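You operate a simulated robot arm through the tools that you are given. There is no shell and no other tool. Be economical: measure what you need, move in short steps, check, and stop when the job is done.

The job below is to be done with a simulated robot arm. You get a single attempt, and the scene is never put back.

JOB
Open the upper chest drawer, take the wall tile from the upper shelf by the door and leave it in the inside of the upper chest drawer and shut the drawer again. Push the drawer under the bowl shut. Fetch the pad and set it on the bare front of the dresser top. Fetch the cream candle and stand it on the chess board. Put the green candle on the stand top by the soap. Put the bin bag on the top of the dresser away on the upper shelf by the door. Take the bottle and put it on the top of the dresser. Stack the blue card deck from the table on top of the green card deck. Take the polish dauber and leave it on the drying rack. Fetch the bottle that says "Shampoo" from the table and stand it in the inside of the suitcase. Close the blue door. Any order will do. Set down upright: cream candle, green candle, bottle, polish dauber.

Only the result counts: the job must be done as asked and must still hold three seconds after the hand-in. Knocking over, shifting, dropping, spilling or breaking anything else fails it.

ROBOT AND FRAMES
A 7-joint arm with a vacuum gripper on a trunk, on a base that drives. Base frame: it is fixed to the floor where the robot stands at the start and does not move with it; the origin is under the middle of the robot, x ahead of it, y to its left, z up. Readings come in mm, rad, newtons and seconds.
Its first joint turns from -2.897 to 2.897 rad. Places, roughly: bare front of the dresser top (156x21 cm) [-1740, -480, 780]; bin bag (10x6x3 cm) [-1400, -700, 800]; blue door [-1000, 3500, 1000]; bottle (6x6x13 cm) [-800, 1100, 800]; card deck [-750, 1500, 750]; chess board [-2750, 0, 750]; cream candle (6x6x12 cm) [900, 300, 800]; drawer under the bowl [-2300, 2500, 700]; drying rack (27x14 cm) [-2720, 2760, 1120]; green candle (6x6x12 cm) [800, 400, 800]; inside of the suitcase [-100, 3300, 500]; inside of the upper chest drawer [800, 200, 500]; pad (6x10x3 cm) [600, -1300, 900]; polish dauber (5x5x6 cm) [-800, 1400, 800]; stand top by the soap [-1900, 3600, 800]; top of the dresser [-1800, -600, 800]; upper chest drawer [800, 100, 600]; upper shelf by the door (14x32 cm) [-3700, 1320, 1240]; wall tile (10x10x2 cm) [-3700, 1400, 1200]; wool wash bottle, yellow bottle [-1000, 1750, 750]. Payload 1.06 kg.
Tool frame: the origin (TCP) lies in the middle of the cups' lips, and z points out of the cups. The gripper has 1 cup of 24 mm across, covering 24 by 24 mm (tool x, y); the bellows give 8 mm. With the vacuum on, a cup seals on a smooth face that it is pressed against (1 to 4 N); it does not hold porous or soft things. The pull reaches 23 N.
Orientation is that of the tool frame in the base frame, as a unit quaternion [x, y, z, w]. With the cups facing straight down, the tool's x points along the base's -x, its y along +y and its z along -z.

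CONTROLS
- The arm moves only by the tool play_rows. Its argument "motion" is a list of rows, each a list of 3 entries, a list of its own where there are three numbers: the shift along the tool's x, y, z in mm, then the turn, a rotation vector about the tool's x, y, z in rad, then the vacuum: 1 switches it on, 0 off. In form: [[[dx, dy, dz], [wx, wy, wz], vac], ...]. A call has 1 to 10 rows; each row shifts and turns the commanded pose from where the row before left it, along the tool's axes as they then stand. A row lasts 0.2 s, in which the tool goes at most 50 mm and 0.15 rad; a call with a longer step from one row to the next is refused whole, and so is a gripper value outside its range. Where a pose cannot be reached the arm comes as near as it can. A force on the tool above 40 N (or 10 N above the force at the start of the call, whichever is more), or a blocked arm, ends the call early, and 0.2 s more pass. The pull builds up within a second once a cup has sealed. Time passes only in rows, and 0.2 s behind the last, so rows that do not move give it time. The reply holds the time, the measured pose of the TCP, the force on the tool along the base axes and the pull of the vacuum, in the units named above and with some noise, with the torque about the TCP (base axes, N m) and any sound that the robot's microphone picked up.
- Cameras (640 x 400 px; columns grow to the right, rows downward): "scene" is now at [172.1, 212.1, 1458.9]; the picture's right is [0.03, -1.00, 0.00], its down [-0.82, -0.02, -0.58] and it looks along [0.58, 0.02, -0.82] (base axes); focal length 258 px, centre (320, 200). "wrist" rides on the gripper at [78, 19, -96] in the tool frame; the picture's right is [-0.24, 0.97, 0.00], its down [-0.71, -0.17, -0.69] and it looks along [-0.67, -0.16, 0.73] (tool axes); focal length 243 px, centre (320, 200). There is no depth. A picture from a camera that has moved, and an enlarged one, comes with that camera's place and axes in the base frame and with its lens.
- camera(camera): a new picture of that camera. No time passes.
- steer(legs): drives the robot by 1 to 6 legs, each [ahead, left, turn to the left] in mm, mm and rad, along the robot's own axes; the way and the turn of a leg run together, so that a leg with both is an arc; at most 1500 mm and 3.142 rad a leg. The arm and the cameras ride along, it lands a little off, and it stops where it bumps. It gives what a move gives.
- turn_head(pan, tilt): turns the head with the scene camera to pan (to the left, within 2.094 rad either way) and tilt (down, from -0.506 to 1.204), counted from straight ahead of the robot. It gives what a move gives.
- zoom(camera, box): a new picture of the part [left, top, right, bottom] of that camera's present view, enlarged. No time passes.
- hand_in(): hands the job in; it is judged then, once.

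Go step by step. Nothing tells you exact positions but the pictures and the camera data: compare them with the known pose of the tool, close in by small moves and look again before you grip or let go. The budget is 546 turns and 328 pictures, counting those below and the enlarged ones. Unless the task says otherwise, let go and move clear before handing in, and close with one line.

The tools are called after "Request:" by a JSON object that holds its "name" and its "arguments". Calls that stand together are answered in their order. play_rows: Moves the arm, as the interface text tells. Its arguments: {"type":"object","properties":{"motion":{"type":"array"}},"required":["motion"]} The other tools are called the same way: steer (legs) drives the base; turn_head (pan, tilt) turns the head that bears the scene camera; camera (camera) takes a picture; zoom (camera, box) takes an enlarged picture of a part of a camera's view; hand_in () hands the job in.

At the start:

```text
time: 0.0
ee_pos: [703.3, -79.3, 1065.4]
tcp_rot: [-0.001, 1.0, 0.0, 0.001]
ft_force: [-0.2, -0.2, 0.2]
moment: [-0.01, -0.02, 0.0]
pull: 0.1
robot x, y, heading: [-0.1, -1.7, 0.0]
head pan, tilt: [0.028, 0.953]
```

scene: 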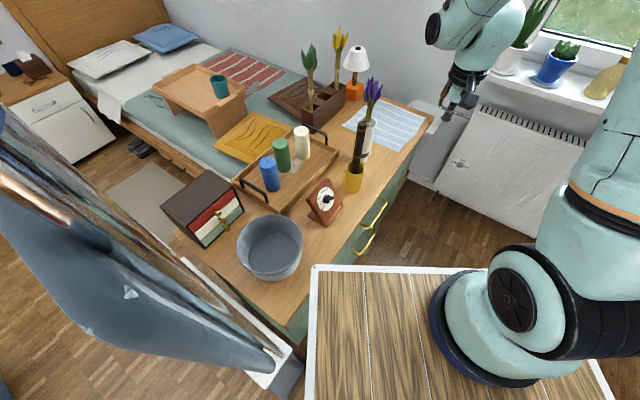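
wrist: 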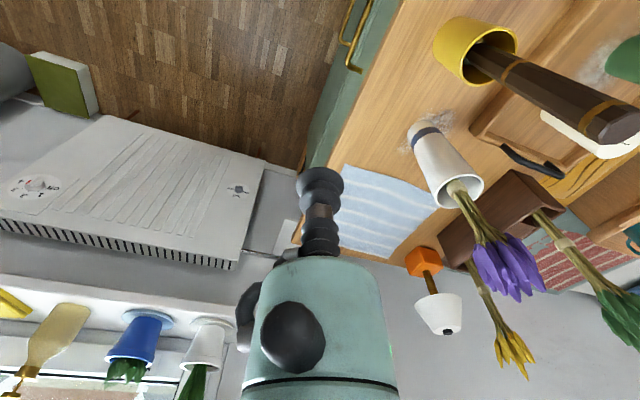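

I see the chest ahead with a tray of candles on it, and gold drawer handles on its front. I'll look around the room first.

Request:
{"name": "turn_head", "arguments": {"pan": 0.9, "tilt": 0.5}}

Request:
{"name": "camera", "arguments": {"camera": "scene"}}

Request:
{"name": "turn_head", "arguments": {"pan": 2.09, "tilt": 0.4}}

Request:
{"name": "camera", "arguments": {"camera": "scene"}}

Request:
{"name": "turn_head", "arguments": {"pan": -0.9, "tilt": 0.5}}

Request:
{"name": "camera", "arguments": {"camera": "scene"}}

Request:
{"name": "turn_head", "arguments": {"pan": -2.09, "tilt": 0.4}}

Request:
{"name": "camera", "arguments": {"camera": "scene"}}

```text
time: 1.2
ee_pos: [703.8, -78.3, 1063.9]
tcp_rot: [0.0, 1.0, 0.0, 0.001]
ft_force: [0.9, -1.0, 1.2]
moment: [0.02, 0.01, 0.0]
pull: 0.0
robot x, y, heading: [-0.2, -3.1, -0.002]
head pan, tilt: [0.901, 0.499]
```

```text
325 pictures are left
camera scene: at [156.3, 281.3, 1496.7], right [0.78, -0.62, 0.0], down [-0.3, -0.38, -0.88], along [0.55, 0.69, -0.48], focal length 258 px, centre (320, 200)
```

scene: 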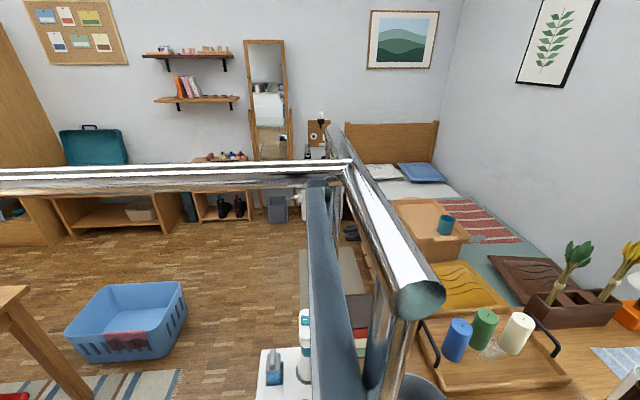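

```text
time: 2.6
ee_pos: [704.3, -79.9, 1065.0]
tcp_rot: [0.0, 1.0, 0.0, 0.001]
ft_force: [-0.4, 0.9, -0.7]
moment: [0.04, -0.04, 0.01]
pull: 0.1
robot x, y, heading: [-3.0, -0.6, 0.005]
head pan, tilt: [2.089, 0.4]
```

```text
324 pictures are left
camera scene: at [53.9, 290.6, 1505.8], right [0.87, 0.49, 0.0], down [0.19, -0.34, -0.92], along [-0.46, 0.8, -0.39], focal length 258 px, centre (320, 200)
```

scene: 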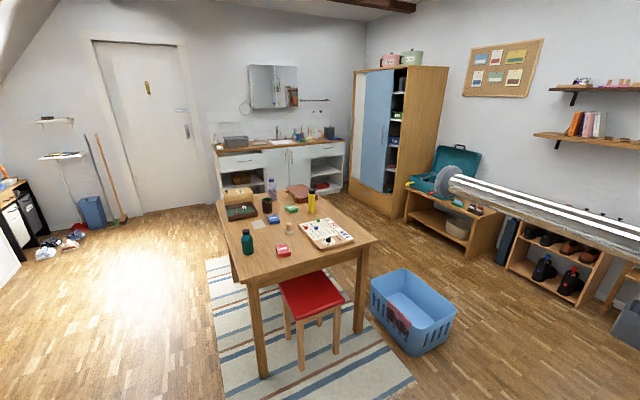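

```text
time: 5.2
ee_pos: [704.1, -79.0, 1065.3]
tcp_rot: [0.0, 1.0, 0.0, 0.0]
ft_force: [-0.2, -0.2, -0.1]
moment: [-0.01, 0.02, 0.0]
pull: 0.1
robot x, y, heading: [-4.8, 1.7, 0.004]
head pan, tilt: [-0.901, 0.499]
```

```text
323 pictures are left
camera scene: at [156.2, 138.8, 1496.7], right [-0.78, -0.62, 0.0], down [-0.3, 0.38, -0.88], along [0.55, -0.69, -0.48], focal length 258 px, centre (320, 200)
```

scene: 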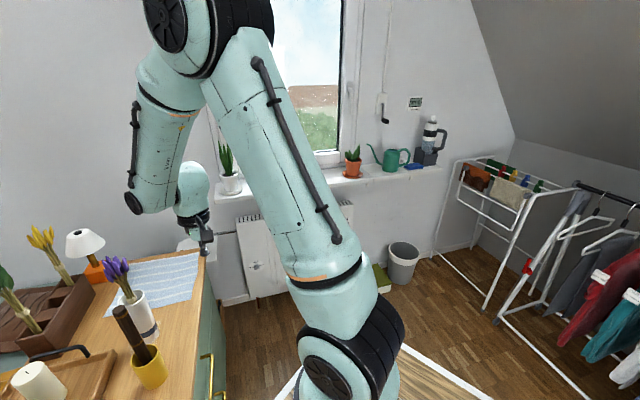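

```text
time: 6.5
ee_pos: [703.0, -79.6, 1064.4]
tcp_rot: [0.0, 1.0, 0.0, 0.0]
ft_force: [-0.4, 0.4, -0.5]
moment: [0.0, 0.0, 0.02]
pull: 0.0
robot x, y, heading: [3.2, -0.1, 0.0]
head pan, tilt: [-2.089, 0.4]
```

```text
322 pictures are left
camera scene: at [53.9, 129.6, 1505.8], right [-0.87, 0.49, 0.0], down [0.19, 0.34, -0.92], along [-0.46, -0.8, -0.39], focal length 258 px, centre (320, 200)
```

scene: 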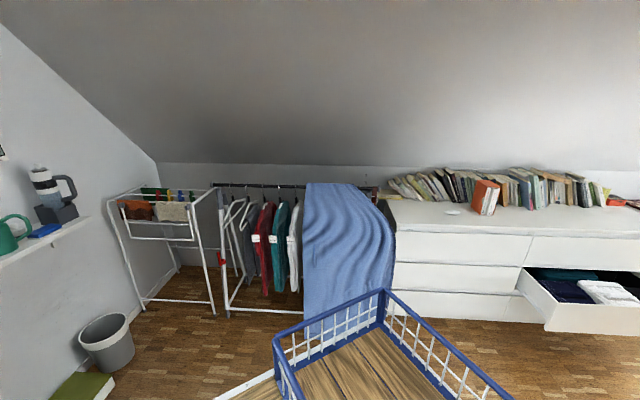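

There's a deck with a basket and chrome tubes near me; I need to know what belongs to the robot. Looking down around.

Request:
{"name": "turn_head", "arguments": {"pan": -2.09, "tilt": 1.2}}

Request:
{"name": "camera", "arguments": {"camera": "scene"}}

Request:
{"name": "turn_head", "arguments": {"pan": -1.0, "tilt": 1.2}}

Request:
{"name": "camera", "arguments": {"camera": "scene"}}

Request:
{"name": "turn_head", "arguments": {"pan": 1.2, "tilt": 1.1}}

Request:
{"name": "camera", "arguments": {"camera": "scene"}}

Request:
{"name": "turn_head", "arguments": {"pan": 2.09, "tilt": 1.1}}

Request:
{"name": "camera", "arguments": {"camera": "scene"}}

```text
time: 7.7
ee_pos: [703.7, -81.2, 1066.1]
tcp_rot: [0.0, 1.0, -0.001, 0.0]
ft_force: [-0.3, 0.1, -0.6]
moment: [0.0, -0.01, 0.01]
pull: 0.0
robot x, y, heading: [3.4, 2.5, 0.007]
head pan, tilt: [-2.089, 1.201]
```

```text
321 pictures are left
camera scene: at [72.0, 161.5, 1443.1], right [-0.87, 0.5, 0.0], down [0.46, 0.81, -0.36], along [-0.18, -0.32, -0.93], focal length 258 px, centre (320, 200)
```

scene: 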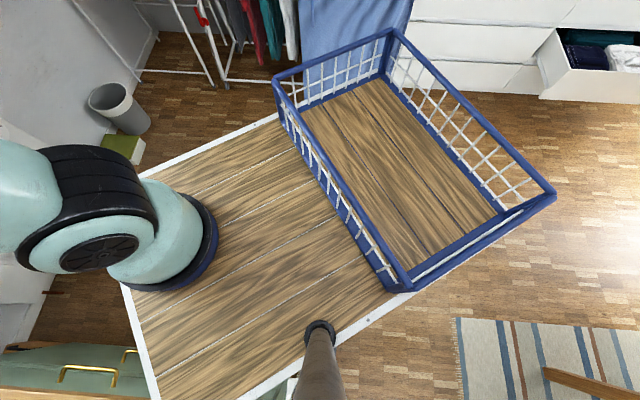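

```text
time: 9.0
ee_pos: [703.5, -78.9, 1064.6]
tcp_rot: [0.0, 1.0, 0.001, 0.0]
ft_force: [-0.1, 0.2, -0.1]
moment: [-0.01, 0.01, 0.02]
pull: 0.2
robot x, y, heading: [0.5, 0.7, 0.001]
head pan, tilt: [-1.0, 1.201]
```

```text
320 pictures are left
camera scene: at [129.9, 163.0, 1443.0], right [-0.84, -0.54, 0.0], down [-0.5, 0.78, -0.36], along [0.2, -0.31, -0.93], focal length 258 px, centre (320, 200)
```

scene: 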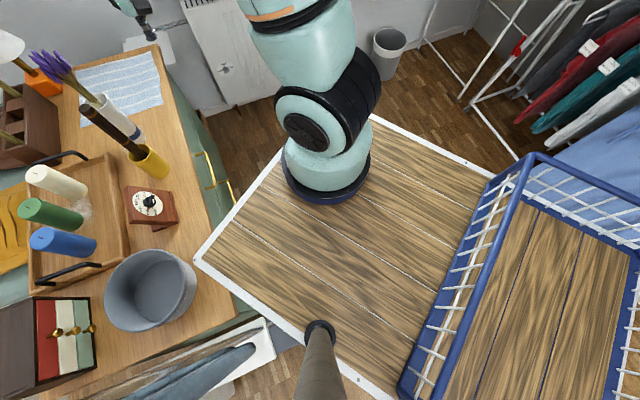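

```text
time: 11.1
ee_pos: [703.4, -78.1, 1065.3]
tcp_rot: [0.0, 1.0, 0.0, 0.0]
ft_force: [-0.4, 0.3, 1.1]
moment: [0.0, 0.01, 0.0]
pull: 0.1
robot x, y, heading: [-1.8, 0.6, -0.002]
head pan, tilt: [1.201, 1.1]
```

```text
319 pictures are left
camera scene: at [122.6, 268.9, 1449.0], right [0.93, -0.36, 0.0], down [-0.32, -0.83, -0.45], along [0.16, 0.42, -0.89], focal length 258 px, centre (320, 200)
```

scene: 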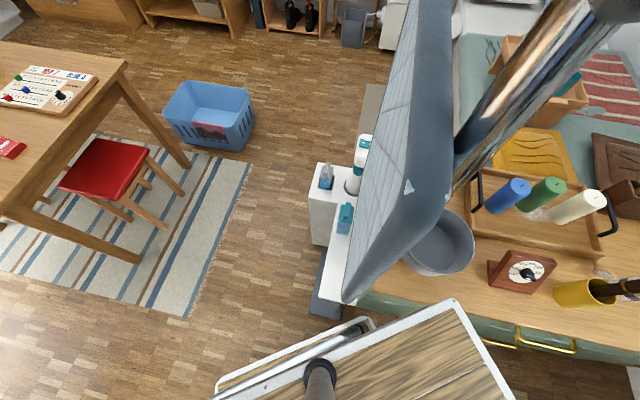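

```text
time: 12.3
ee_pos: [704.4, -79.2, 1064.0]
tcp_rot: [0.0, 1.0, 0.0, 0.0]
ft_force: [-0.6, 0.9, -0.9]
moment: [0.02, -0.03, 0.05]
pull: 0.0
robot x, y, heading: [-0.0, 0.1, -0.002]
head pan, tilt: [2.089, 1.1]
```

```text
318 pictures are left
camera scene: at [68.5, 264.9, 1449.0], right [0.87, 0.49, 0.0], down [0.44, -0.77, -0.45], along [-0.22, 0.39, -0.89], focal length 258 px, centre (320, 200)
```

scene: 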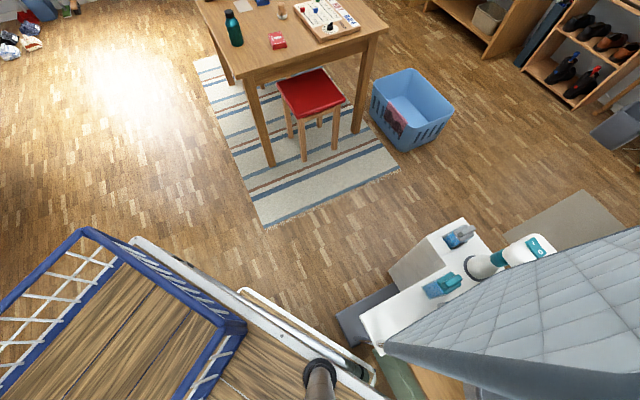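

The deck with basket and mast is the robot's (about z 955, ±360 × ±230 mm), but a quilted grey object stands very near my left. I'll look at it level.

Request:
{"name": "turn_head", "arguments": {"pan": 1.1, "tilt": 0.1}}

Request:
{"name": "camera", "arguments": {"camera": "scene"}}

Request:
{"name": "turn_head", "arguments": {"pan": 0.5, "tilt": 1.2}}

Request:
{"name": "camera", "arguments": {"camera": "scene"}}

Request:
{"name": "turn_head", "arguments": {"pan": 1.7, "tilt": 0.8}}

Request:
{"name": "camera", "arguments": {"camera": "scene"}}

```text
time: 13.5
ee_pos: [703.4, -80.0, 1066.2]
tcp_rot: [0.0, 1.0, 0.001, -0.001]
ft_force: [-0.8, 0.5, -0.1]
moment: [-0.01, -0.01, 0.01]
pull: 0.1
robot x, y, heading: [2.6, -3.1, -0.003]
head pan, tilt: [1.1, 0.099]
```

```text
317 pictures are left
camera scene: at [141.4, 292.1, 1533.7], right [0.89, -0.45, 0.0], down [-0.05, -0.09, -0.99], along [0.45, 0.89, -0.1], focal length 258 px, centre (320, 200)
```

scene: 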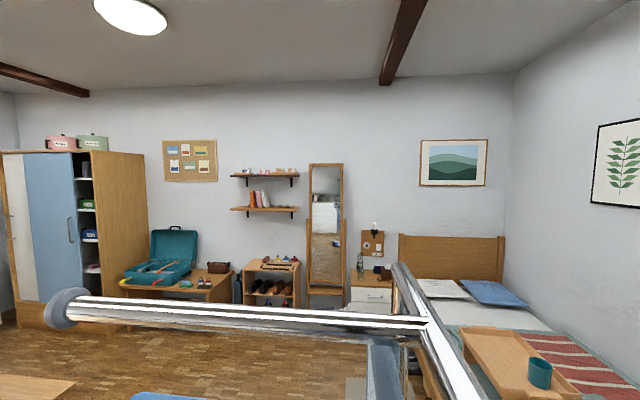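

```text
time: 14.9
ee_pos: [703.9, -79.7, 1064.8]
tcp_rot: [-0.001, 1.0, 0.0, 0.0]
ft_force: [0.3, 0.7, 0.3]
moment: [0.0, -0.02, -0.01]
pull: 0.0
robot x, y, heading: [1.8, -0.8, 0.001]
head pan, tilt: [0.499, 1.201]
```

```text
316 pictures are left
camera scene: at [148.8, 236.9, 1443.0], right [0.48, -0.88, 0.0], down [-0.82, -0.45, -0.36], along [0.32, 0.17, -0.93], focal length 258 px, centre (320, 200)
```

scene: 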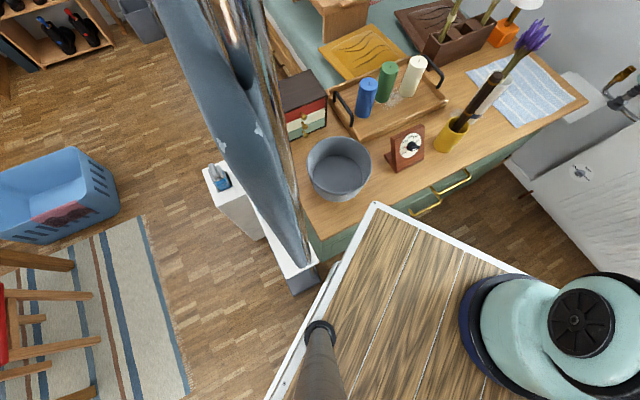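

```text
time: 16.3
ee_pos: [702.9, -78.6, 1065.3]
tcp_rot: [0.0, 1.0, 0.0, -0.001]
ft_force: [1.0, -0.1, -0.7]
moment: [0.0, -0.03, 0.02]
pull: 0.0
robot x, y, heading: [-4.6, -2.7, -0.004]
head pan, tilt: [1.7, 0.799]
```

```text
315 pictures are left
camera scene: at [89.4, 290.1, 1470.7], right [0.99, 0.13, 0.0], down [0.09, -0.71, -0.7], along [-0.09, 0.69, -0.72], focal length 258 px, centre (320, 200)
```

scene: 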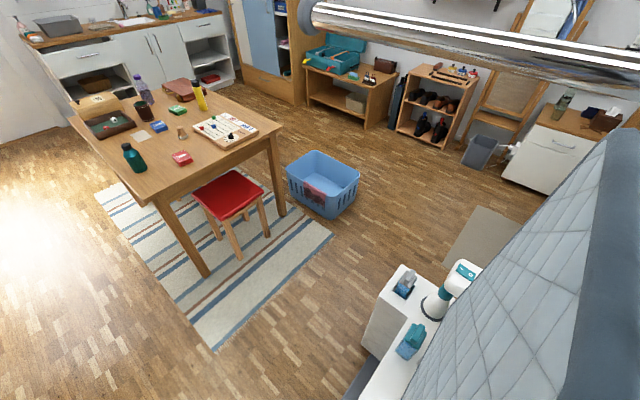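

The chest and whole room are turned about 33° from my base frame (chest front runs along (0.835,-0.55)). I back off, then square up to the chest front for the drawer.

Request:
{"name": "steer", "arguments": {"legs": [[-300, 0, 0], [0, -650, 0], [0, 0, 0.989]]}}

Request:
{"name": "turn_head", "arguments": {"pan": 0.0, "tilt": 0.5}}

Request:
{"name": "camera", "arguments": {"camera": "scene"}}

```text
time: 21.1
ee_pos: [412.7, -662.2, 1064.7]
tcp_rot: [0.019, 1.0, 0.0, -0.001]
ft_force: [-0.2, 0.5, -0.2]
moment: [0.02, -0.01, -0.02]
pull: 0.0
robot x, y, heading: [-290.7, -556.4, -0.036]
head pan, tilt: [1.7, 0.799]
stopped in leg 2: the robot was blocked; the commanded pose is now the measured one
```

```text
time: 22.8
ee_pos: [411.4, -663.1, 1066.2]
tcp_rot: [0.019, 1.0, -0.001, -0.001]
ft_force: [-0.5, -0.4, 0.2]
moment: [-0.01, 0.01, -0.03]
pull: 0.0
robot x, y, heading: [-289.9, -555.0, -0.044]
head pan, tilt: [0.0, 0.499]
```

```text
314 pictures are left
camera scene: at [-89.5, -353.7, 1496.7], right [-0.04, -1.0, 0.0], down [-0.48, 0.02, -0.88], along [0.88, -0.03, -0.48], focal length 258 px, centre (320, 200)
```

scene: 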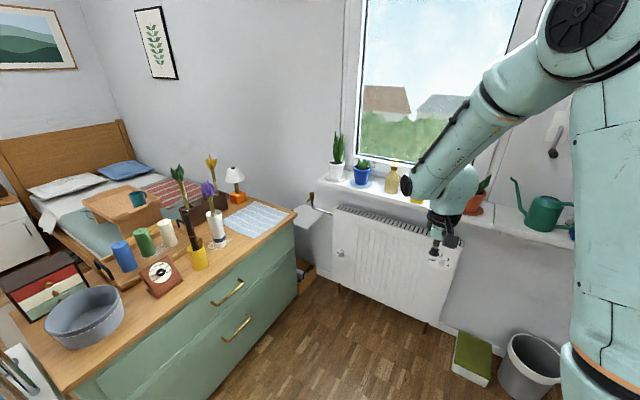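

The base bumped something on its right rear; checking there.

Request:
{"name": "turn_head", "arguments": {"pan": -1.9, "tilt": 0.9}}

Request:
{"name": "camera", "arguments": {"camera": "scene"}}

Request:
{"name": "turn_head", "arguments": {"pan": 1.0, "tilt": 0.5}}

Request:
{"name": "camera", "arguments": {"camera": "scene"}}

```text
time: 24.7
ee_pos: [410.5, -663.3, 1064.9]
tcp_rot: [0.02, 1.0, 0.0, -0.001]
ft_force: [-0.3, -0.2, -1.0]
moment: [0.01, -0.01, -0.01]
pull: 0.1
robot x, y, heading: [-286.1, -558.2, -0.04]
head pan, tilt: [-1.901, 0.901]
```

```text
313 pictures are left
camera scene: at [-207.5, -420.8, 1462.8], right [-0.93, 0.36, 0.0], down [0.28, 0.73, -0.62], along [-0.22, -0.58, -0.78], focal length 258 px, centre (320, 200)
```

scene: 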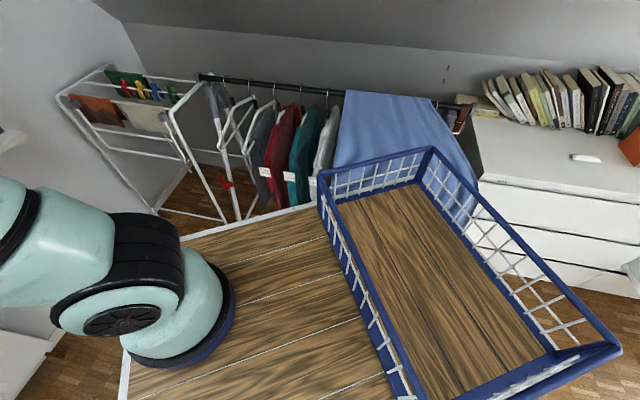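

```text
time: 27.2
ee_pos: [410.8, -663.1, 1063.1]
tcp_rot: [0.019, 1.0, 0.0, 0.0]
ft_force: [0.2, 0.7, -0.5]
moment: [0.0, 0.01, 0.03]
pull: 0.0
robot x, y, heading: [-286.5, -557.0, -0.038]
head pan, tilt: [1.0, 0.499]
```

```text
312 pictures are left
camera scene: at [-128.3, -275.7, 1496.7], right [0.82, -0.57, 0.0], down [-0.27, -0.39, -0.88], along [0.5, 0.72, -0.48], focal length 258 px, centre (320, 200)
```

scene: 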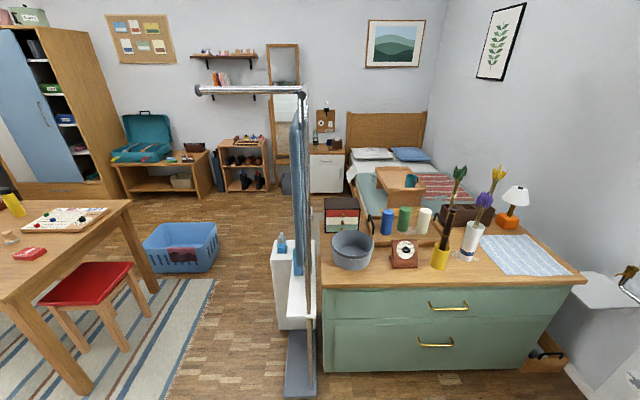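

The tall thing is a free-standing ironing board left of the chest; nothing was knocked over. I move clear of the clothes rack, turn to face the chest squarely and slide right to the handle.

Request:
{"name": "steer", "arguments": {"legs": [[92, 152, 0], [0, 0, 1.028], [0, -505, 0]]}}

Request:
{"name": "turn_head", "arguments": {"pan": 0.0, "tilt": 0.7}}

Request:
{"name": "camera", "arguments": {"camera": "scene"}}

```text
time: 33.8
ee_pos: [678.7, -137.8, 1063.3]
tcp_rot: [-0.475, 0.88, 0.0, -0.001]
ft_force: [0.9, -0.2, -0.3]
moment: [0.0, 0.0, 0.01]
pull: 0.0
robot x, y, heading: [228.1, -681.1, 0.994]
head pan, tilt: [1.0, 0.499]
```

```text
time: 35.1
ee_pos: [678.9, -137.2, 1064.1]
tcp_rot: [-0.475, 0.88, 0.0, 0.0]
ft_force: [0.6, 0.0, 0.6]
moment: [0.01, 0.0, 0.02]
pull: 0.1
robot x, y, heading: [229.0, -679.4, 0.987]
head pan, tilt: [0.0, 0.7]
```

```text
311 pictures are left
camera scene: at [152.0, -412.2, 1479.0], right [0.84, -0.55, 0.0], down [-0.35, -0.54, -0.77], along [0.42, 0.64, -0.64], focal length 258 px, centre (320, 200)
```

scene: 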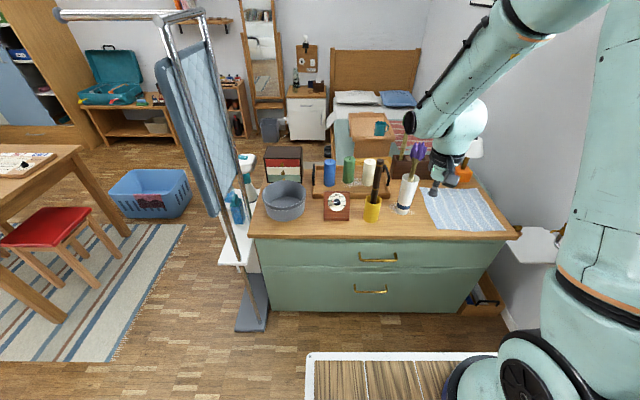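

Request:
{"name": "zoom", "arguments": {"camera": "scene", "box": [240, 220, 520, 320]}}

```text
2.29 times, centred on (380, 270) of scene
camera zoom: at [152.0, -412.2, 1479.0], right [0.84, -0.55, 0.0], down [-0.35, -0.54, -0.77], along [0.42, 0.64, -0.64], focal length 589 px, centre (183, 40)
```

zoom: 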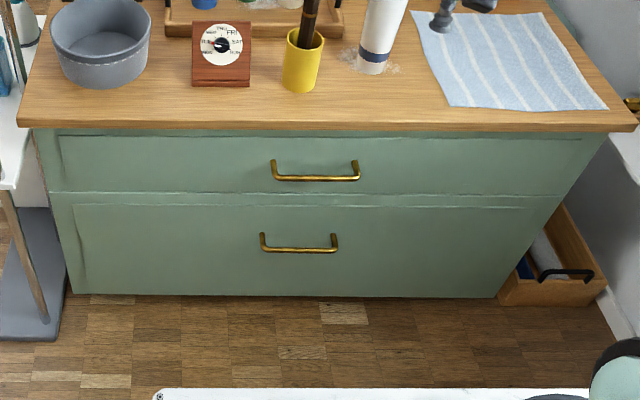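

Now I tip the tool to point horizontally at the chest front.

Request:
{"name": "play_rows", "arguments": {"motion": [[[0, 0, 0], [0, -0.15, 0], 0], [[0, 0, 0], [0, -0.15, 0], 0], [[0, 0, 0], [0, -0.15, 0], 0], [[0, 0, 0], [0, -0.15, 0], 0], [[0, 0, 0], [0, -0.15, 0], 0], [[0, 0, 0], [0, -0.15, 0], 0], [[0, 0, 0], [0, -0.15, 0], 0], [[0, 0, 0], [0, -0.15, 0], 0], [[0, 0, 0], [0, -0.15, 0], 0], [[0, 0, 0], [0, -0.15, 0], 0]]}}

```text
time: 37.3
ee_pos: [677.5, -138.5, 1064.7]
tcp_rot: [-0.41, 0.763, 0.236, 0.44]
ft_force: [-0.4, 1.0, 0.7]
moment: [-0.01, -0.03, -0.03]
pull: 0.0
out of reach, approached as far as the arm can: row 8, 9, 10
robot x, y, heading: [230.2, -683.6, 0.993]
head pan, tilt: [0.0, 0.7]
```

Request:
{"name": "play_rows", "arguments": {"motion": [[[50, 0, 0], [0, 0, 0], 0], [[50, 0, 0], [0, 0, 0], 0], [[50, 0, 0], [0, 0, 0], 0], [[50, 0, 0], [0, 0, 0], 0], [[0, 0, 0], [0, 0, 0], 0]]}}

Request:
{"name": "camera", "arguments": {"camera": "scene"}}

```text
time: 38.5
ee_pos: [679.3, -174.2, 898.7]
tcp_rot: [-0.412, 0.761, 0.239, 0.44]
ft_force: [-0.1, -0.4, -0.1]
moment: [0.03, 0.0, 0.03]
pull: 0.2
out of reach, approached as far as the arm can: row 1, 2, 3, 4
robot x, y, heading: [224.1, -677.7, 0.993]
head pan, tilt: [0.0, 0.7]
```

```text
309 pictures are left
camera scene: at [152.0, -412.2, 1479.0], right [0.84, -0.55, 0.0], down [-0.35, -0.54, -0.76], along [0.42, 0.64, -0.64], focal length 258 px, centre (320, 200)
```

scene: 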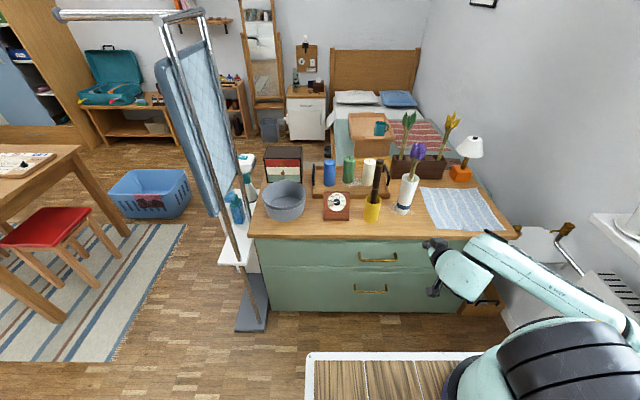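

The tool can't tip that far forward near the trunk. I'll restore it and test pointing sideways (left) instead, with the robot later parallel to the chest.

Request:
{"name": "play_rows", "arguments": {"motion": [[[0, 0, 0], [0, 0.15, 0], 0], [[0, 0, 0], [0, 0.15, 0], 0], [[0, 0, 0], [0, 0.15, 0], 0], [[0, 0, 0], [0, 0.15, 0], 0], [[0, 0, 0], [0, 0.15, 0], 0], [[0, 0, 0], [0, 0.15, 0], 0], [[0, 0, 0], [0, 0.15, 0], 0], [[0, 0, 0], [0, 0, 0], 0]]}}

```text
time: 40.3
ee_pos: [679.5, -174.1, 899.6]
tcp_rot: [-0.474, 0.881, -0.001, -0.002]
ft_force: [-0.7, -0.2, 0.6]
moment: [-0.03, 0.03, 0.03]
pull: 0.1
robot x, y, heading: [226.1, -681.5, 0.991]
head pan, tilt: [0.0, 0.7]
```

Request:
{"name": "play_rows", "arguments": {"motion": [[[20, 0, 0], [-0.15, 0, 0], 0], [[20, 0, 0], [-0.15, 0, 0], 0], [[20, 0, 0], [-0.15, 0, 0], 0], [[20, 0, 0], [-0.15, 0, 0], 0], [[20, 0, 0], [-0.15, 0, 0], 0], [[20, 0, 0], [-0.15, 0, 0], 0], [[20, 0, 0], [-0.15, 0, 0], 0], [[20, 0, 0], [-0.15, 0, 0], 0], [[20, 0, 0], [-0.15, 0, 0], 0], [[0, 0, 0], [-0.15, 0, 0], 0]]}}

Request:
{"name": "play_rows", "arguments": {"motion": [[[0, -40, 0], [-0.071, 0, 0], 0], [[0, -40, 0], [0, 0, 0], 0], [[0, -40, 0], [0, 0, 0], 0], [[0, -40, 0], [0, 0, 0], 0], [[0, -40, 0], [0, 0, 0], 0], [[0, -20, 0], [0, 0, 0], 0], [[0, 0, 0], [0, 0, 0], 0]]}}

Request:
{"name": "camera", "arguments": {"camera": "scene"}}

```text
time: 42.5
ee_pos: [552.5, -303.7, 998.2]
tcp_rot: [-0.343, 0.654, 0.59, -0.326]
ft_force: [0.0, -0.1, 1.1]
moment: [0.0, 0.02, -0.01]
pull: 0.1
out of reach, approached as far as the arm can: row 8, 9, 10
robot x, y, heading: [230.1, -684.8, 0.987]
head pan, tilt: [0.0, 0.7]
```

```text
time: 44.1
ee_pos: [511.8, -290.3, 1024.2]
tcp_rot: [-0.334, 0.628, 0.618, -0.336]
ft_force: [0.8, 0.2, -0.3]
moment: [-0.01, -0.02, -0.02]
pull: 0.0
out of reach, approached as far as the arm can: row 1, 2, 3, 4, 5, 6
robot x, y, heading: [224.2, -682.3, 0.994]
head pan, tilt: [0.0, 0.7]
```

```text
308 pictures are left
camera scene: at [152.1, -412.3, 1479.0], right [0.84, -0.55, 0.0], down [-0.35, -0.54, -0.76], along [0.42, 0.64, -0.64], focal length 258 px, centre (320, 200)
```

scene: 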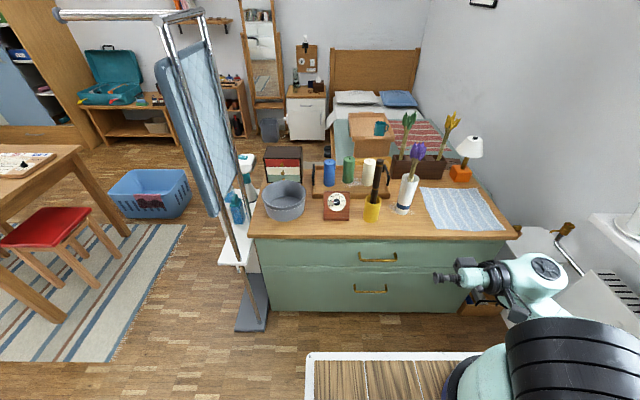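

Request:
{"name": "play_rows", "arguments": {"motion": [[[-40, 0, 0], [0, 0, 0], 0], [[-40, 0, 0], [0, 0, 0], 0], [[-40, 0, 0], [0, 0, 0], 0], [[-40, 0, 0], [0, 0, 0], 0], [[0, -40, 0], [0, 0, 0], 0], [[0, -40, 0], [0, 0, 0], 0], [[0, -40, 0], [0, 0, 0], 0], [[0, -40, 0], [0, 0, 0], 0], [[0, 0, 0], [0, 0, 0], 0]]}}

```text
time: 46.1
ee_pos: [568.1, -160.7, 1025.1]
tcp_rot: [-0.334, 0.633, 0.612, -0.337]
ft_force: [-0.6, -0.3, -0.6]
moment: [0.02, 0.0, 0.01]
pull: 0.0
out of reach, approached as far as the arm can: row 1, 3, 4, 5, 6, 7, 8
robot x, y, heading: [228.0, -682.2, 0.997]
head pan, tilt: [0.0, 0.7]
```

Request:
{"name": "turn_head", "arguments": {"pan": -0.8, "tilt": 0.6}}

Request:
{"name": "camera", "arguments": {"camera": "scene"}}

```text
time: 47.2
ee_pos: [568.7, -161.5, 1026.0]
tcp_rot: [-0.334, 0.633, 0.612, -0.337]
ft_force: [0.0, -0.5, 0.2]
moment: [-0.03, 0.01, -0.07]
pull: 0.1
robot x, y, heading: [223.9, -681.3, 0.991]
head pan, tilt: [-0.799, 0.6]
```

```text
307 pictures are left
camera scene: at [192.3, -466.4, 1487.6], right [0.19, -0.98, 0.0], down [-0.55, -0.11, -0.82], along [0.81, 0.16, -0.57], focal length 258 px, centre (320, 200)
```

scene: 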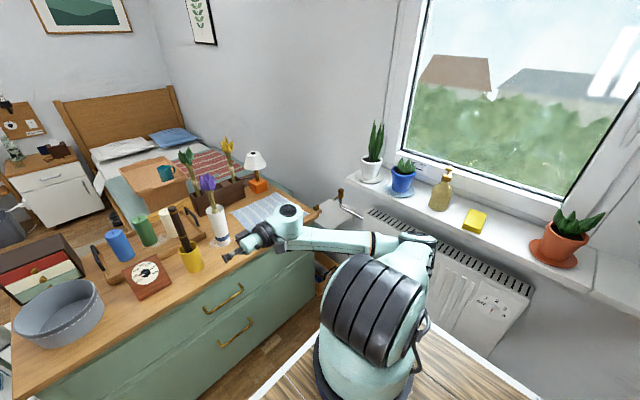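

The elbow is now out to the right, which should allow pointing forward. I rotate the tool from left to forward about the vertical.

Request:
{"name": "play_rows", "arguments": {"motion": [[[0, 0, 0], [0, -0.15, 0], 0], [[0, 0, 0], [0, -0.15, 0], 0], [[0, 0, 0], [0, -0.15, 0], 0], [[0, 0, 0], [0, -0.15, 0], 0], [[0, 0, 0], [0, -0.15, 0], 0], [[0, 0, 0], [0, -0.15, 0], 0], [[0, 0, 0], [0, -0.15, 0], 0], [[0, 0, 0], [0, -0.15, 0], 0], [[0, 0, 0], [0, -0.15, 0], 0], [[0, 0, 0], [0, -0.15, 0], 0]]}}

Request:
{"name": "play_rows", "arguments": {"motion": [[[0, 0, 0], [0, -0.071, 0], 0], [[0, -40, 0], [0, 0, 0], 0], [[0, -40, 0], [0, 0, 0], 0], [[0, -40, 0], [0, 0, 0], 0], [[0, -40, 0], [0, 0, 0], 0], [[0, 0, 0], [0, 0, 0], 0]]}}

Request:
{"name": "camera", "arguments": {"camera": "scene"}}

```text
time: 49.4
ee_pos: [609.3, -144.2, 1003.2]
tcp_rot: [0.161, 0.689, 0.688, 0.161]
ft_force: [0.4, 0.3, -0.1]
moment: [-0.01, 0.0, 0.03]
pull: 0.1
out of reach, approached as far as the arm can: row 7, 8, 9, 10
robot x, y, heading: [227.0, -679.6, 0.992]
head pan, tilt: [-0.799, 0.6]
```

```text
time: 50.8
ee_pos: [608.3, -145.0, 843.0]
tcp_rot: [0.185, 0.682, 0.683, 0.185]
ft_force: [0.9, 0.4, 0.2]
moment: [-0.02, 0.02, -0.02]
pull: 0.1
robot x, y, heading: [224.1, -680.4, 0.994]
head pan, tilt: [-0.799, 0.6]
```

```text
306 pictures are left
camera scene: at [192.3, -466.5, 1487.6], right [0.19, -0.98, 0.0], down [-0.55, -0.11, -0.83], along [0.81, 0.16, -0.56], focal length 258 px, centre (320, 200)
```

scene: 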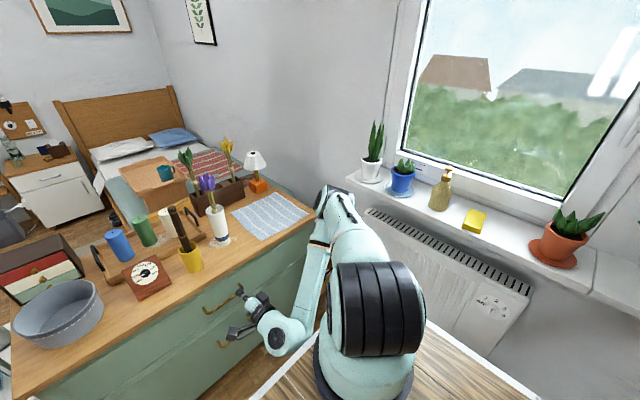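

Tool is now horizontal toward the chest. I lower and shift left of the handle.

Request:
{"name": "play_rows", "arguments": {"motion": [[[40, 0, 0], [0, -0.05, 0], 0], [[40, 0, 0], [0, 0, 0], 0], [[35, -30, 0], [0, 0, 0], 0], [[0, -40, 0], [0, 0, 0], 0], [[0, -40, 0], [0, 0, 0], 0], [[0, -40, 0], [0, 0, 0], 0], [[0, -40, 0], [0, 0, 0], 0], [[0, -10, 0], [0, 0, 0], 0], [[0, 0, 0], [0, 0, 0], 0]]}}

Request:
{"name": "turn_head", "arguments": {"pan": 0.0, "tilt": 0.7}}

Request:
{"name": "camera", "arguments": {"camera": "scene"}}

Request:
{"name": "camera", "arguments": {"camera": "wrist"}}

```text
time: 52.8
ee_pos: [525.9, -70.7, 647.9]
tcp_rot: [0.201, 0.679, 0.677, 0.2]
ft_force: [0.3, -0.2, -1.1]
moment: [0.01, -0.01, 0.0]
pull: 0.2
out of reach, approached as far as the arm can: row 6, 7
robot x, y, heading: [222.9, -682.1, 0.991]
head pan, tilt: [-0.799, 0.6]
```

```text
time: 54.0
ee_pos: [524.5, -70.2, 648.6]
tcp_rot: [0.201, 0.679, 0.677, 0.2]
ft_force: [-0.8, -0.2, -0.5]
moment: [-0.01, 0.03, -0.04]
pull: 0.0
robot x, y, heading: [229.4, -681.4, 0.994]
head pan, tilt: [0.0, 0.7]
```

```text
305 pictures are left
camera scene: at [152.1, -412.2, 1479.0], right [0.84, -0.55, 0.0], down [-0.35, -0.54, -0.76], along [0.42, 0.64, -0.64], focal length 258 px, centre (320, 200)
```

scene: 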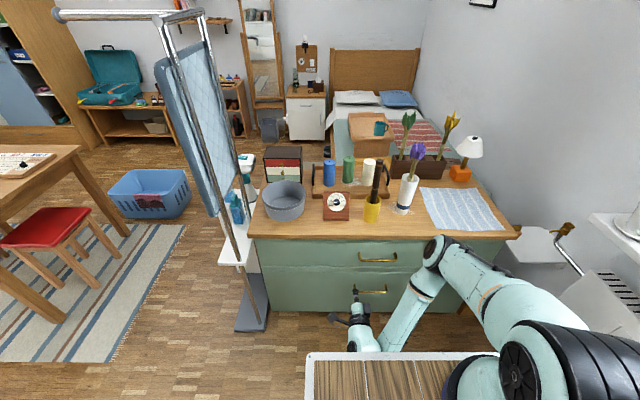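

```text
304 pictures are left
camera wrist: at [408.1, -108.7, 668.4], right [0.2, -0.12, 0.97], down [0.22, -0.96, -0.17], along [0.95, 0.25, -0.16], focal length 243 px, centre (320, 200)
```

wrist: 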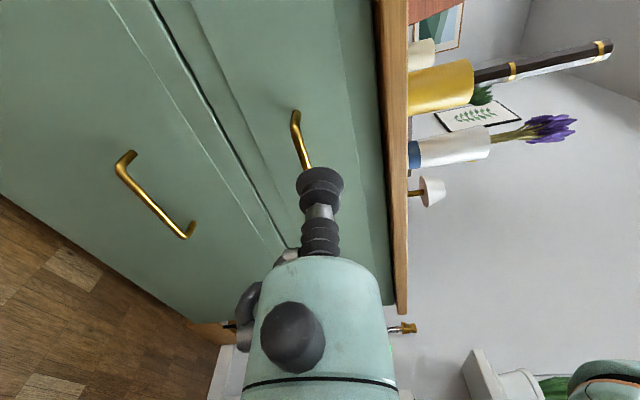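

Request:
{"name": "steer", "arguments": {"legs": [[150, 0, 0]]}}

Request:
{"name": "camera", "arguments": {"camera": "wrist"}}

Request:
{"name": "camera", "arguments": {"camera": "scene"}}

```text
time: 55.3
ee_pos: [606.9, 55.3, 647.5]
tcp_rot: [0.202, 0.679, 0.676, 0.201]
ft_force: [0.4, -0.4, 0.0]
moment: [0.01, -0.02, 0.01]
pull: 0.0
robot x, y, heading: [308.0, -557.0, 0.992]
head pan, tilt: [0.0, 0.7]
```

```text
303 pictures are left
camera wrist: at [490.2, 17.6, 668.4], right [0.2, -0.12, 0.97], down [0.22, -0.96, -0.17], along [0.95, 0.25, -0.16], focal length 243 px, centre (320, 200)
```

wrist: 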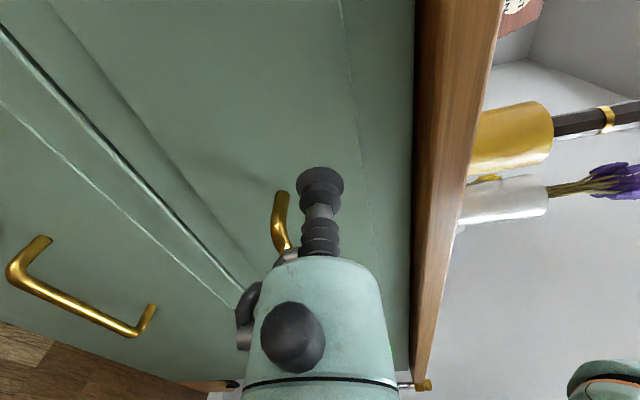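

```text
302 pictures are left
camera scene: at [234.4, -286.1, 1479.0], right [0.84, -0.55, 0.0], down [-0.35, -0.54, -0.76], along [0.42, 0.64, -0.64], focal length 258 px, centre (320, 200)
```

scene: 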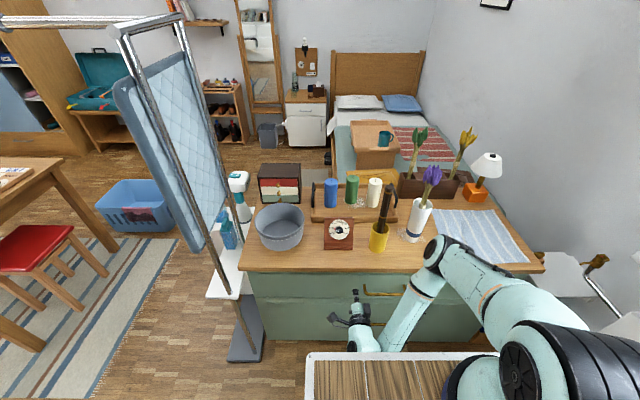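

Request:
{"name": "play_rows", "arguments": {"motion": [[[0, 0, 15], [0, 0, 0], 1], [[0, 0, 10], [0, 0, 0], 1], [[0, 0, 5], [0, 0, 0], 1], [[0, 0, 5], [0, 0, 0], 1], [[0, 0, 4], [0, 0, 0], 1], [[0, 0, 0], [0, 0, 0], 1]]}}

```text
time: 56.7
ee_pos: [628.3, 88.8, 649.0]
tcp_rot: [0.201, 0.679, 0.677, 0.2]
ft_force: [0.2, -0.4, -0.5]
moment: [-0.05, 0.04, 0.0]
pull: 0.1
robot x, y, heading: [310.0, -558.1, 0.992]
head pan, tilt: [0.0, 0.7]
```

Request:
{"name": "play_rows", "arguments": {"motion": [[[0, 0, 6], [0, 0, 0], 1], [[0, 0, 4], [0, 0, 0], 1], [[0, 0, 4], [0, 0, 0], 1], [[0, 0, 0], [0, 0, 0], 1]]}}

Request:
{"name": "camera", "arguments": {"camera": "wrist"}}

```text
time: 57.7
ee_pos: [635.9, 99.8, 649.3]
tcp_rot: [0.202, 0.68, 0.676, 0.201]
ft_force: [-5.2, -12.5, 5.4]
moment: [-0.02, -0.03, -0.06]
pull: 23.3
robot x, y, heading: [309.4, -555.8, 0.991]
head pan, tilt: [0.0, 0.7]
```

```text
301 pictures are left
camera wrist: at [518.7, 61.4, 668.3], right [0.2, -0.12, 0.97], down [0.22, -0.96, -0.17], along [0.95, 0.25, -0.16], focal length 243 px, centre (320, 200)
```

wrist: 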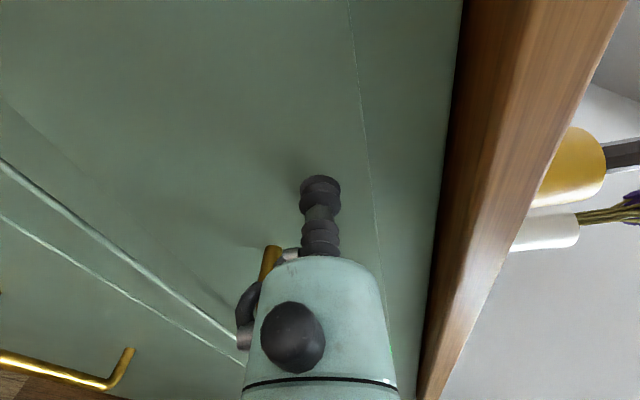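

Request:
{"name": "play_rows", "arguments": {"motion": [[[0, 0, -6], [0, 0, 0], 1], [[0, 0, -10], [0, 0, 0], 1], [[0, 0, -10], [0, 0, 0], 1], [[0, 0, -10], [0, 0, 0], 1], [[0, 0, -10], [0, 0, 0], 1], [[0, 0, 0], [0, 0, 0], 1]]}}

Request:
{"name": "camera", "arguments": {"camera": "wrist"}}

```text
time: 59.1
ee_pos: [610.6, 60.4, 649.0]
tcp_rot: [0.2, 0.68, 0.677, 0.2]
ft_force: [-7.6, 5.7, 2.2]
moment: [-0.01, 0.01, -0.07]
pull: 23.3
robot x, y, heading: [305.7, -554.5, 0.996]
head pan, tilt: [0.0, 0.7]
```

```text
300 pictures are left
camera wrist: at [493.9, 23.6, 668.3], right [0.2, -0.12, 0.97], down [0.22, -0.96, -0.17], along [0.95, 0.25, -0.16], focal length 243 px, centre (320, 200)
```

wrist: 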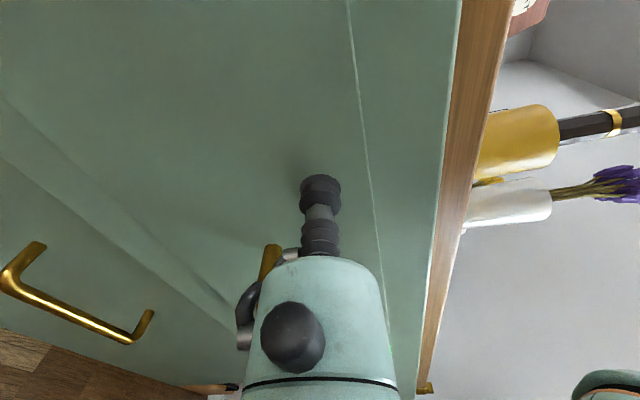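

Request:
{"name": "play_rows", "arguments": {"motion": [[[3, 0, -10], [0, 0, 0], 1], [[1, 0, -12], [0, 0, 0], 1], [[1, 0, -12], [0, 0, 0], 1], [[0, 0, -12], [0, 0, 0], 1], [[0, 0, -12], [0, 0, 0], 1], [[0, 0, 0], [0, 0, 0], 1]]}}

```text
time: 60.5
ee_pos: [609.6, 45.1, 662.9]
tcp_rot: [0.2, 0.681, 0.676, 0.199]
ft_force: [-4.5, 6.0, -4.4]
moment: [-0.01, 0.0, -0.04]
pull: 22.9
out of reach, approached as far as the arm can: row 2, 3, 4, 5
robot x, y, heading: [309.3, -555.1, 0.993]
head pan, tilt: [0.0, 0.7]
```

Arm retraction is at its limit, so I restore height and pull by driving back.

Request:
{"name": "play_rows", "arguments": {"motion": [[[2, -7, 5], [0, 0, 0], 1], [[0, -7, 5], [0, 0, 0], 1], [[0, 0, 0], [0, 0, 0], 1]]}}

Request:
{"name": "steer", "arguments": {"legs": [[-60, 0, 0]]}}

Request:
{"name": "camera", "arguments": {"camera": "scene"}}

```text
time: 61.3
ee_pos: [613.0, 55.9, 648.8]
tcp_rot: [0.201, 0.679, 0.677, 0.202]
ft_force: [3.7, 0.6, 8.1]
moment: [-0.01, 0.0, 0.03]
pull: 22.5
robot x, y, heading: [310.9, -556.0, 0.983]
head pan, tilt: [0.0, 0.7]
```

```text
time: 62.3
ee_pos: [578.0, 4.5, 648.6]
tcp_rot: [0.201, 0.68, 0.676, 0.201]
ft_force: [0.0, 1.9, -4.6]
moment: [-0.05, -0.01, -0.03]
pull: 23.2
robot x, y, heading: [275.7, -606.4, 0.991]
head pan, tilt: [0.0, 0.7]
```

```text
299 pictures are left
camera scene: at [201.4, -336.3, 1478.9], right [0.84, -0.55, 0.0], down [-0.35, -0.54, -0.76], along [0.42, 0.64, -0.64], focal length 258 px, centre (320, 200)
```

scene: 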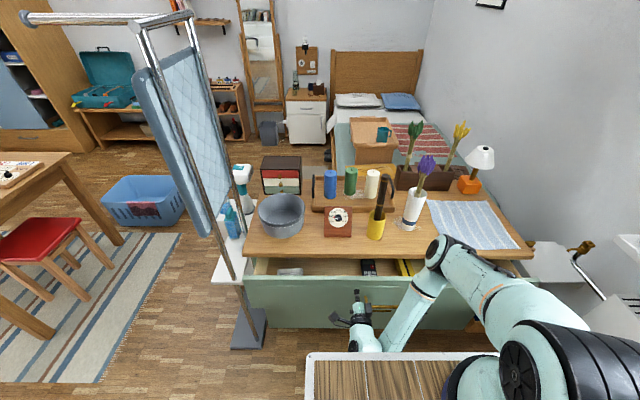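

Drawer is coming out. Pulling further.

Request:
{"name": "steer", "arguments": {"legs": [[-75, 0, 0], [-75, 0, 0]]}}

Request:
{"name": "camera", "arguments": {"camera": "scene"}}

```text
time: 64.0
ee_pos: [495.9, -120.5, 648.1]
tcp_rot: [0.2, 0.68, 0.677, 0.2]
ft_force: [-3.5, 4.8, 3.4]
moment: [0.04, 0.02, -0.03]
pull: 23.3
robot x, y, heading: [198.1, -731.1, 0.99]
head pan, tilt: [0.0, 0.7]
```

```text
298 pictures are left
camera scene: at [119.1, -461.9, 1479.0], right [0.84, -0.55, 0.0], down [-0.35, -0.54, -0.76], along [0.42, 0.64, -0.64], focal length 258 px, centre (320, 200)
```

scene: 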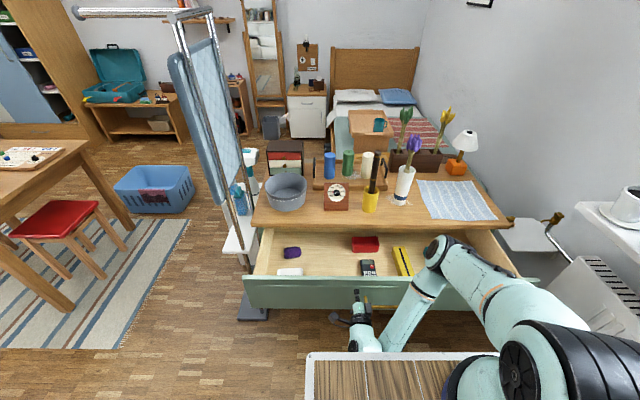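

Drawer is open about 260 mm with free space inside. Release and back off.

Request:
{"name": "play_rows", "arguments": {"motion": [[[0, 0, 0], [0, 0, 0], 0], [[0, 0, 0], [0, 0, 0], 0], [[0, 0, 0], [0, 0, 0], 0], [[0, 0, 0], [0, 0, 0], 0], [[0, 0, 0], [0, 0, 0], 0]]}}

Request:
{"name": "steer", "arguments": {"legs": [[-80, 0, 0]]}}

Request:
{"name": "zoom", "arguments": {"camera": "scene", "box": [220, 150, 540, 350]}}

```text
time: 65.2
ee_pos: [496.4, -119.5, 649.2]
tcp_rot: [0.201, 0.68, 0.677, 0.199]
ft_force: [-1.1, -0.1, 0.1]
moment: [-0.03, 0.01, 0.01]
pull: 0.0
robot x, y, heading: [196.8, -733.1, 0.99]
head pan, tilt: [0.0, 0.7]
```

```text
time: 66.2
ee_pos: [452.9, -186.7, 648.9]
tcp_rot: [0.201, 0.68, 0.677, 0.199]
ft_force: [-0.1, 0.1, 0.1]
moment: [-0.02, -0.03, -0.02]
pull: 0.0
robot x, y, heading: [150.4, -797.7, 0.993]
head pan, tilt: [0.0, 0.7]
```

```text
2.00 times, centred on (380, 250) of scene
camera zoom: at [75.7, -528.6, 1479.0], right [0.84, -0.55, 0.0], down [-0.35, -0.54, -0.76], along [0.42, 0.64, -0.64], focal length 516 px, centre (200, 100)
```

zoom: 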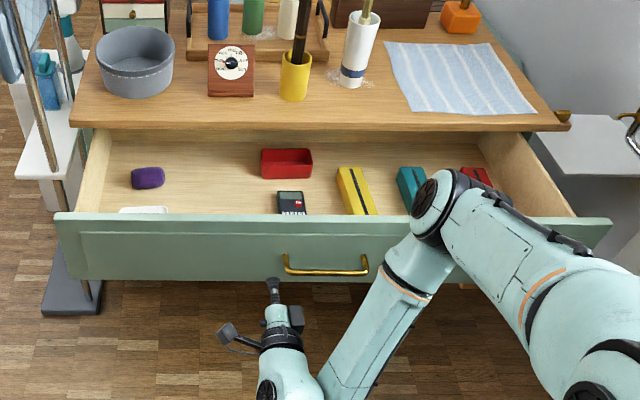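

Now raise the arm and turn the tool back to point down.

Request:
{"name": "play_rows", "arguments": {"motion": [[[0, 40, 0], [0, 0, 0], 0], [[0, 40, 0], [0, 0, 0], 0], [[0, 40, 0], [0, 0, 0], 0], [[0, 40, 0], [0, 0, 0], 0], [[0, 40, 0], [0, 0, 0], 0], [[0, 40, 0], [0, 0, 0], 0], [[0, 40, 0], [0, 0, 0], 0], [[0, 0, 0], [0.15, 0, 0], 0], [[0, 0, 0], [0.15, 0, 0], 0], [[0, 0, 0], [0.15, 0, 0], 0]]}}

Request:
{"name": "play_rows", "arguments": {"motion": [[[0, 0, 0], [0.15, 0, 0], 0], [[0, 0, 0], [0.15, 0, 0], 0], [[0, 0, 0], [0.15, 0, 0], 0], [[0, 0, 0], [0.15, 0, 0], 0], [[0, 0, 0], [0.15, 0, 0], 0], [[0, 0, 0], [0.15, 0, 0], 0], [[0, 0, 0], [0.15, 0, 0], 0], [[0, 0, 0], [0.07, 0, 0], 0], [[0, 0, 0], [0, 0, 0], 0]]}}

Request:
{"name": "camera", "arguments": {"camera": "scene"}}

```text
time: 68.4
ee_pos: [452.4, -192.1, 920.2]
tcp_rot: [0.24, 0.812, 0.51, 0.15]
ft_force: [0.4, -1.5, -0.4]
moment: [-0.05, 0.0, 0.02]
pull: 0.1
out of reach, approached as far as the arm can: row 10
robot x, y, heading: [150.1, -801.6, 0.997]
head pan, tilt: [0.0, 0.7]
```

```text
time: 70.4
ee_pos: [445.4, -247.4, 867.1]
tcp_rot: [0.251, 0.852, 0.442, 0.125]
ft_force: [0.0, -0.8, -0.2]
moment: [0.02, -0.01, 0.04]
pull: 0.0
out of reach, approached as far as the arm can: row 1, 2, 3, 4, 5, 6, 7, 8
robot x, y, heading: [149.7, -797.9, 0.99]
head pan, tilt: [0.0, 0.7]
```

```text
296 pictures are left
camera scene: at [75.7, -528.7, 1479.0], right [0.84, -0.55, 0.0], down [-0.35, -0.54, -0.76], along [0.42, 0.64, -0.64], focal length 258 px, centre (320, 200)
```

scene: 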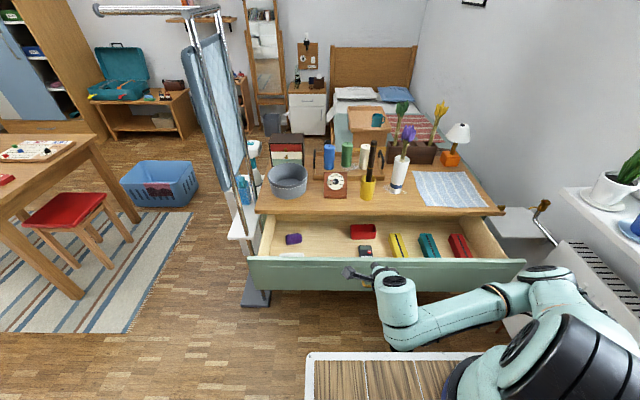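

Request:
{"name": "play_rows", "arguments": {"motion": [[[0, 0, 0], [-0.15, 0, 0], 0], [[0, 0, 0], [-0.15, 0, 0], 0], [[0, 0, 0], [-0.15, 0, 0], 0], [[0, 0, 0], [-0.15, 0, 0], 0], [[0, 30, 20], [0, 0.15, 0], 0], [[0, 30, 20], [0, 0.15, 0], 0], [[0, 30, 0], [0, 0.15, 0], 0], [[0, 20, 0], [0, 0.15, 0], 0], [[0, 0, 0], [0, 0.15, 0], 0], [[0, 0, 0], [0, 0.15, 0], 0]]}}

Request:
{"name": "play_rows", "arguments": {"motion": [[[0, 0, 0], [0, 0.15, 0], 0], [[0, 0, 0], [0, 0.15, 0], 0], [[0, 0, 0], [0, 0.15, 0], 0], [[0, 0, 0], [0, 0.15, 0], 0], [[0, 0, 0], [0.15, 0, 0], 0], [[0, 0, 0], [0.15, 0, 0], 0], [[0, 0, 0], [0.15, 0, 0], 0], [[0, 0, 0], [0.15, 0, 0], 0], [[0, 0, 0], [0.15, 0, 0], 0], [[0, 0, 0], [0.15, 0, 0], 0]]}}

```text
time: 72.6
ee_pos: [465.9, -211.3, 976.6]
tcp_rot: [-0.111, 0.7, 0.695, -0.124]
ft_force: [-0.1, 0.6, 0.4]
moment: [0.01, 0.02, 0.0]
pull: 0.1
robot x, y, heading: [150.7, -798.6, 0.999]
head pan, tilt: [0.0, 0.7]
```

```text
time: 74.8
ee_pos: [466.5, -211.0, 976.4]
tcp_rot: [-0.42, 0.845, 0.292, -0.156]
ft_force: [-0.2, 0.6, 0.0]
moment: [0.02, 0.0, 0.05]
pull: 0.2
robot x, y, heading: [148.6, -797.4, 0.995]
head pan, tilt: [0.0, 0.7]
```

Request:
{"name": "play_rows", "arguments": {"motion": [[[0, 0, 0], [0.15, 0, 0], 0], [[0, 0, 0], [0.15, 0, 0], 0], [[0, 0, 0], [0.15, 0, 0], 0], [[0, 0, 0], [0.15, 0, 0], 0], [[0, 0, 0], [0.075, 0, 0], 0], [[0, 0, -40], [0, 0, 0], 0], [[0, 0, -40], [0, 0, 0], 0], [[0, 0, -30], [0, 0, 0], 0], [[0, 0, 0], [0, 0, 0], 0]]}}

Request:
{"name": "camera", "arguments": {"camera": "scene"}}

```text
time: 76.8
ee_pos: [468.9, -210.2, 1086.4]
tcp_rot: [-0.448, 0.894, -0.003, -0.009]
ft_force: [0.2, -0.7, 0.3]
moment: [-0.01, 0.02, -0.04]
pull: 0.0
robot x, y, heading: [153.2, -801.1, 0.989]
head pan, tilt: [0.0, 0.7]
```

```text
295 pictures are left
camera scene: at [75.7, -528.5, 1479.0], right [0.84, -0.55, 0.0], down [-0.35, -0.54, -0.76], along [0.42, 0.64, -0.64], focal length 258 px, centre (320, 200)
```

scene: 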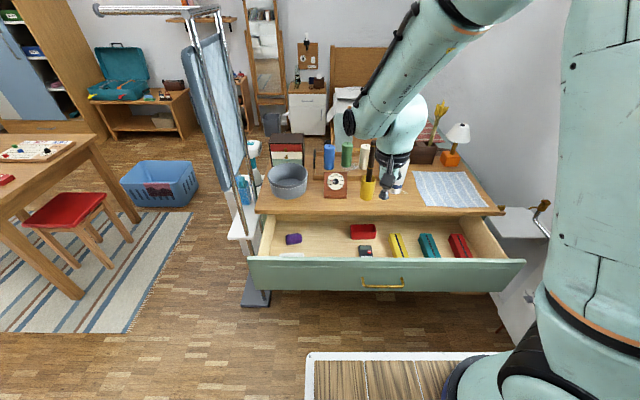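

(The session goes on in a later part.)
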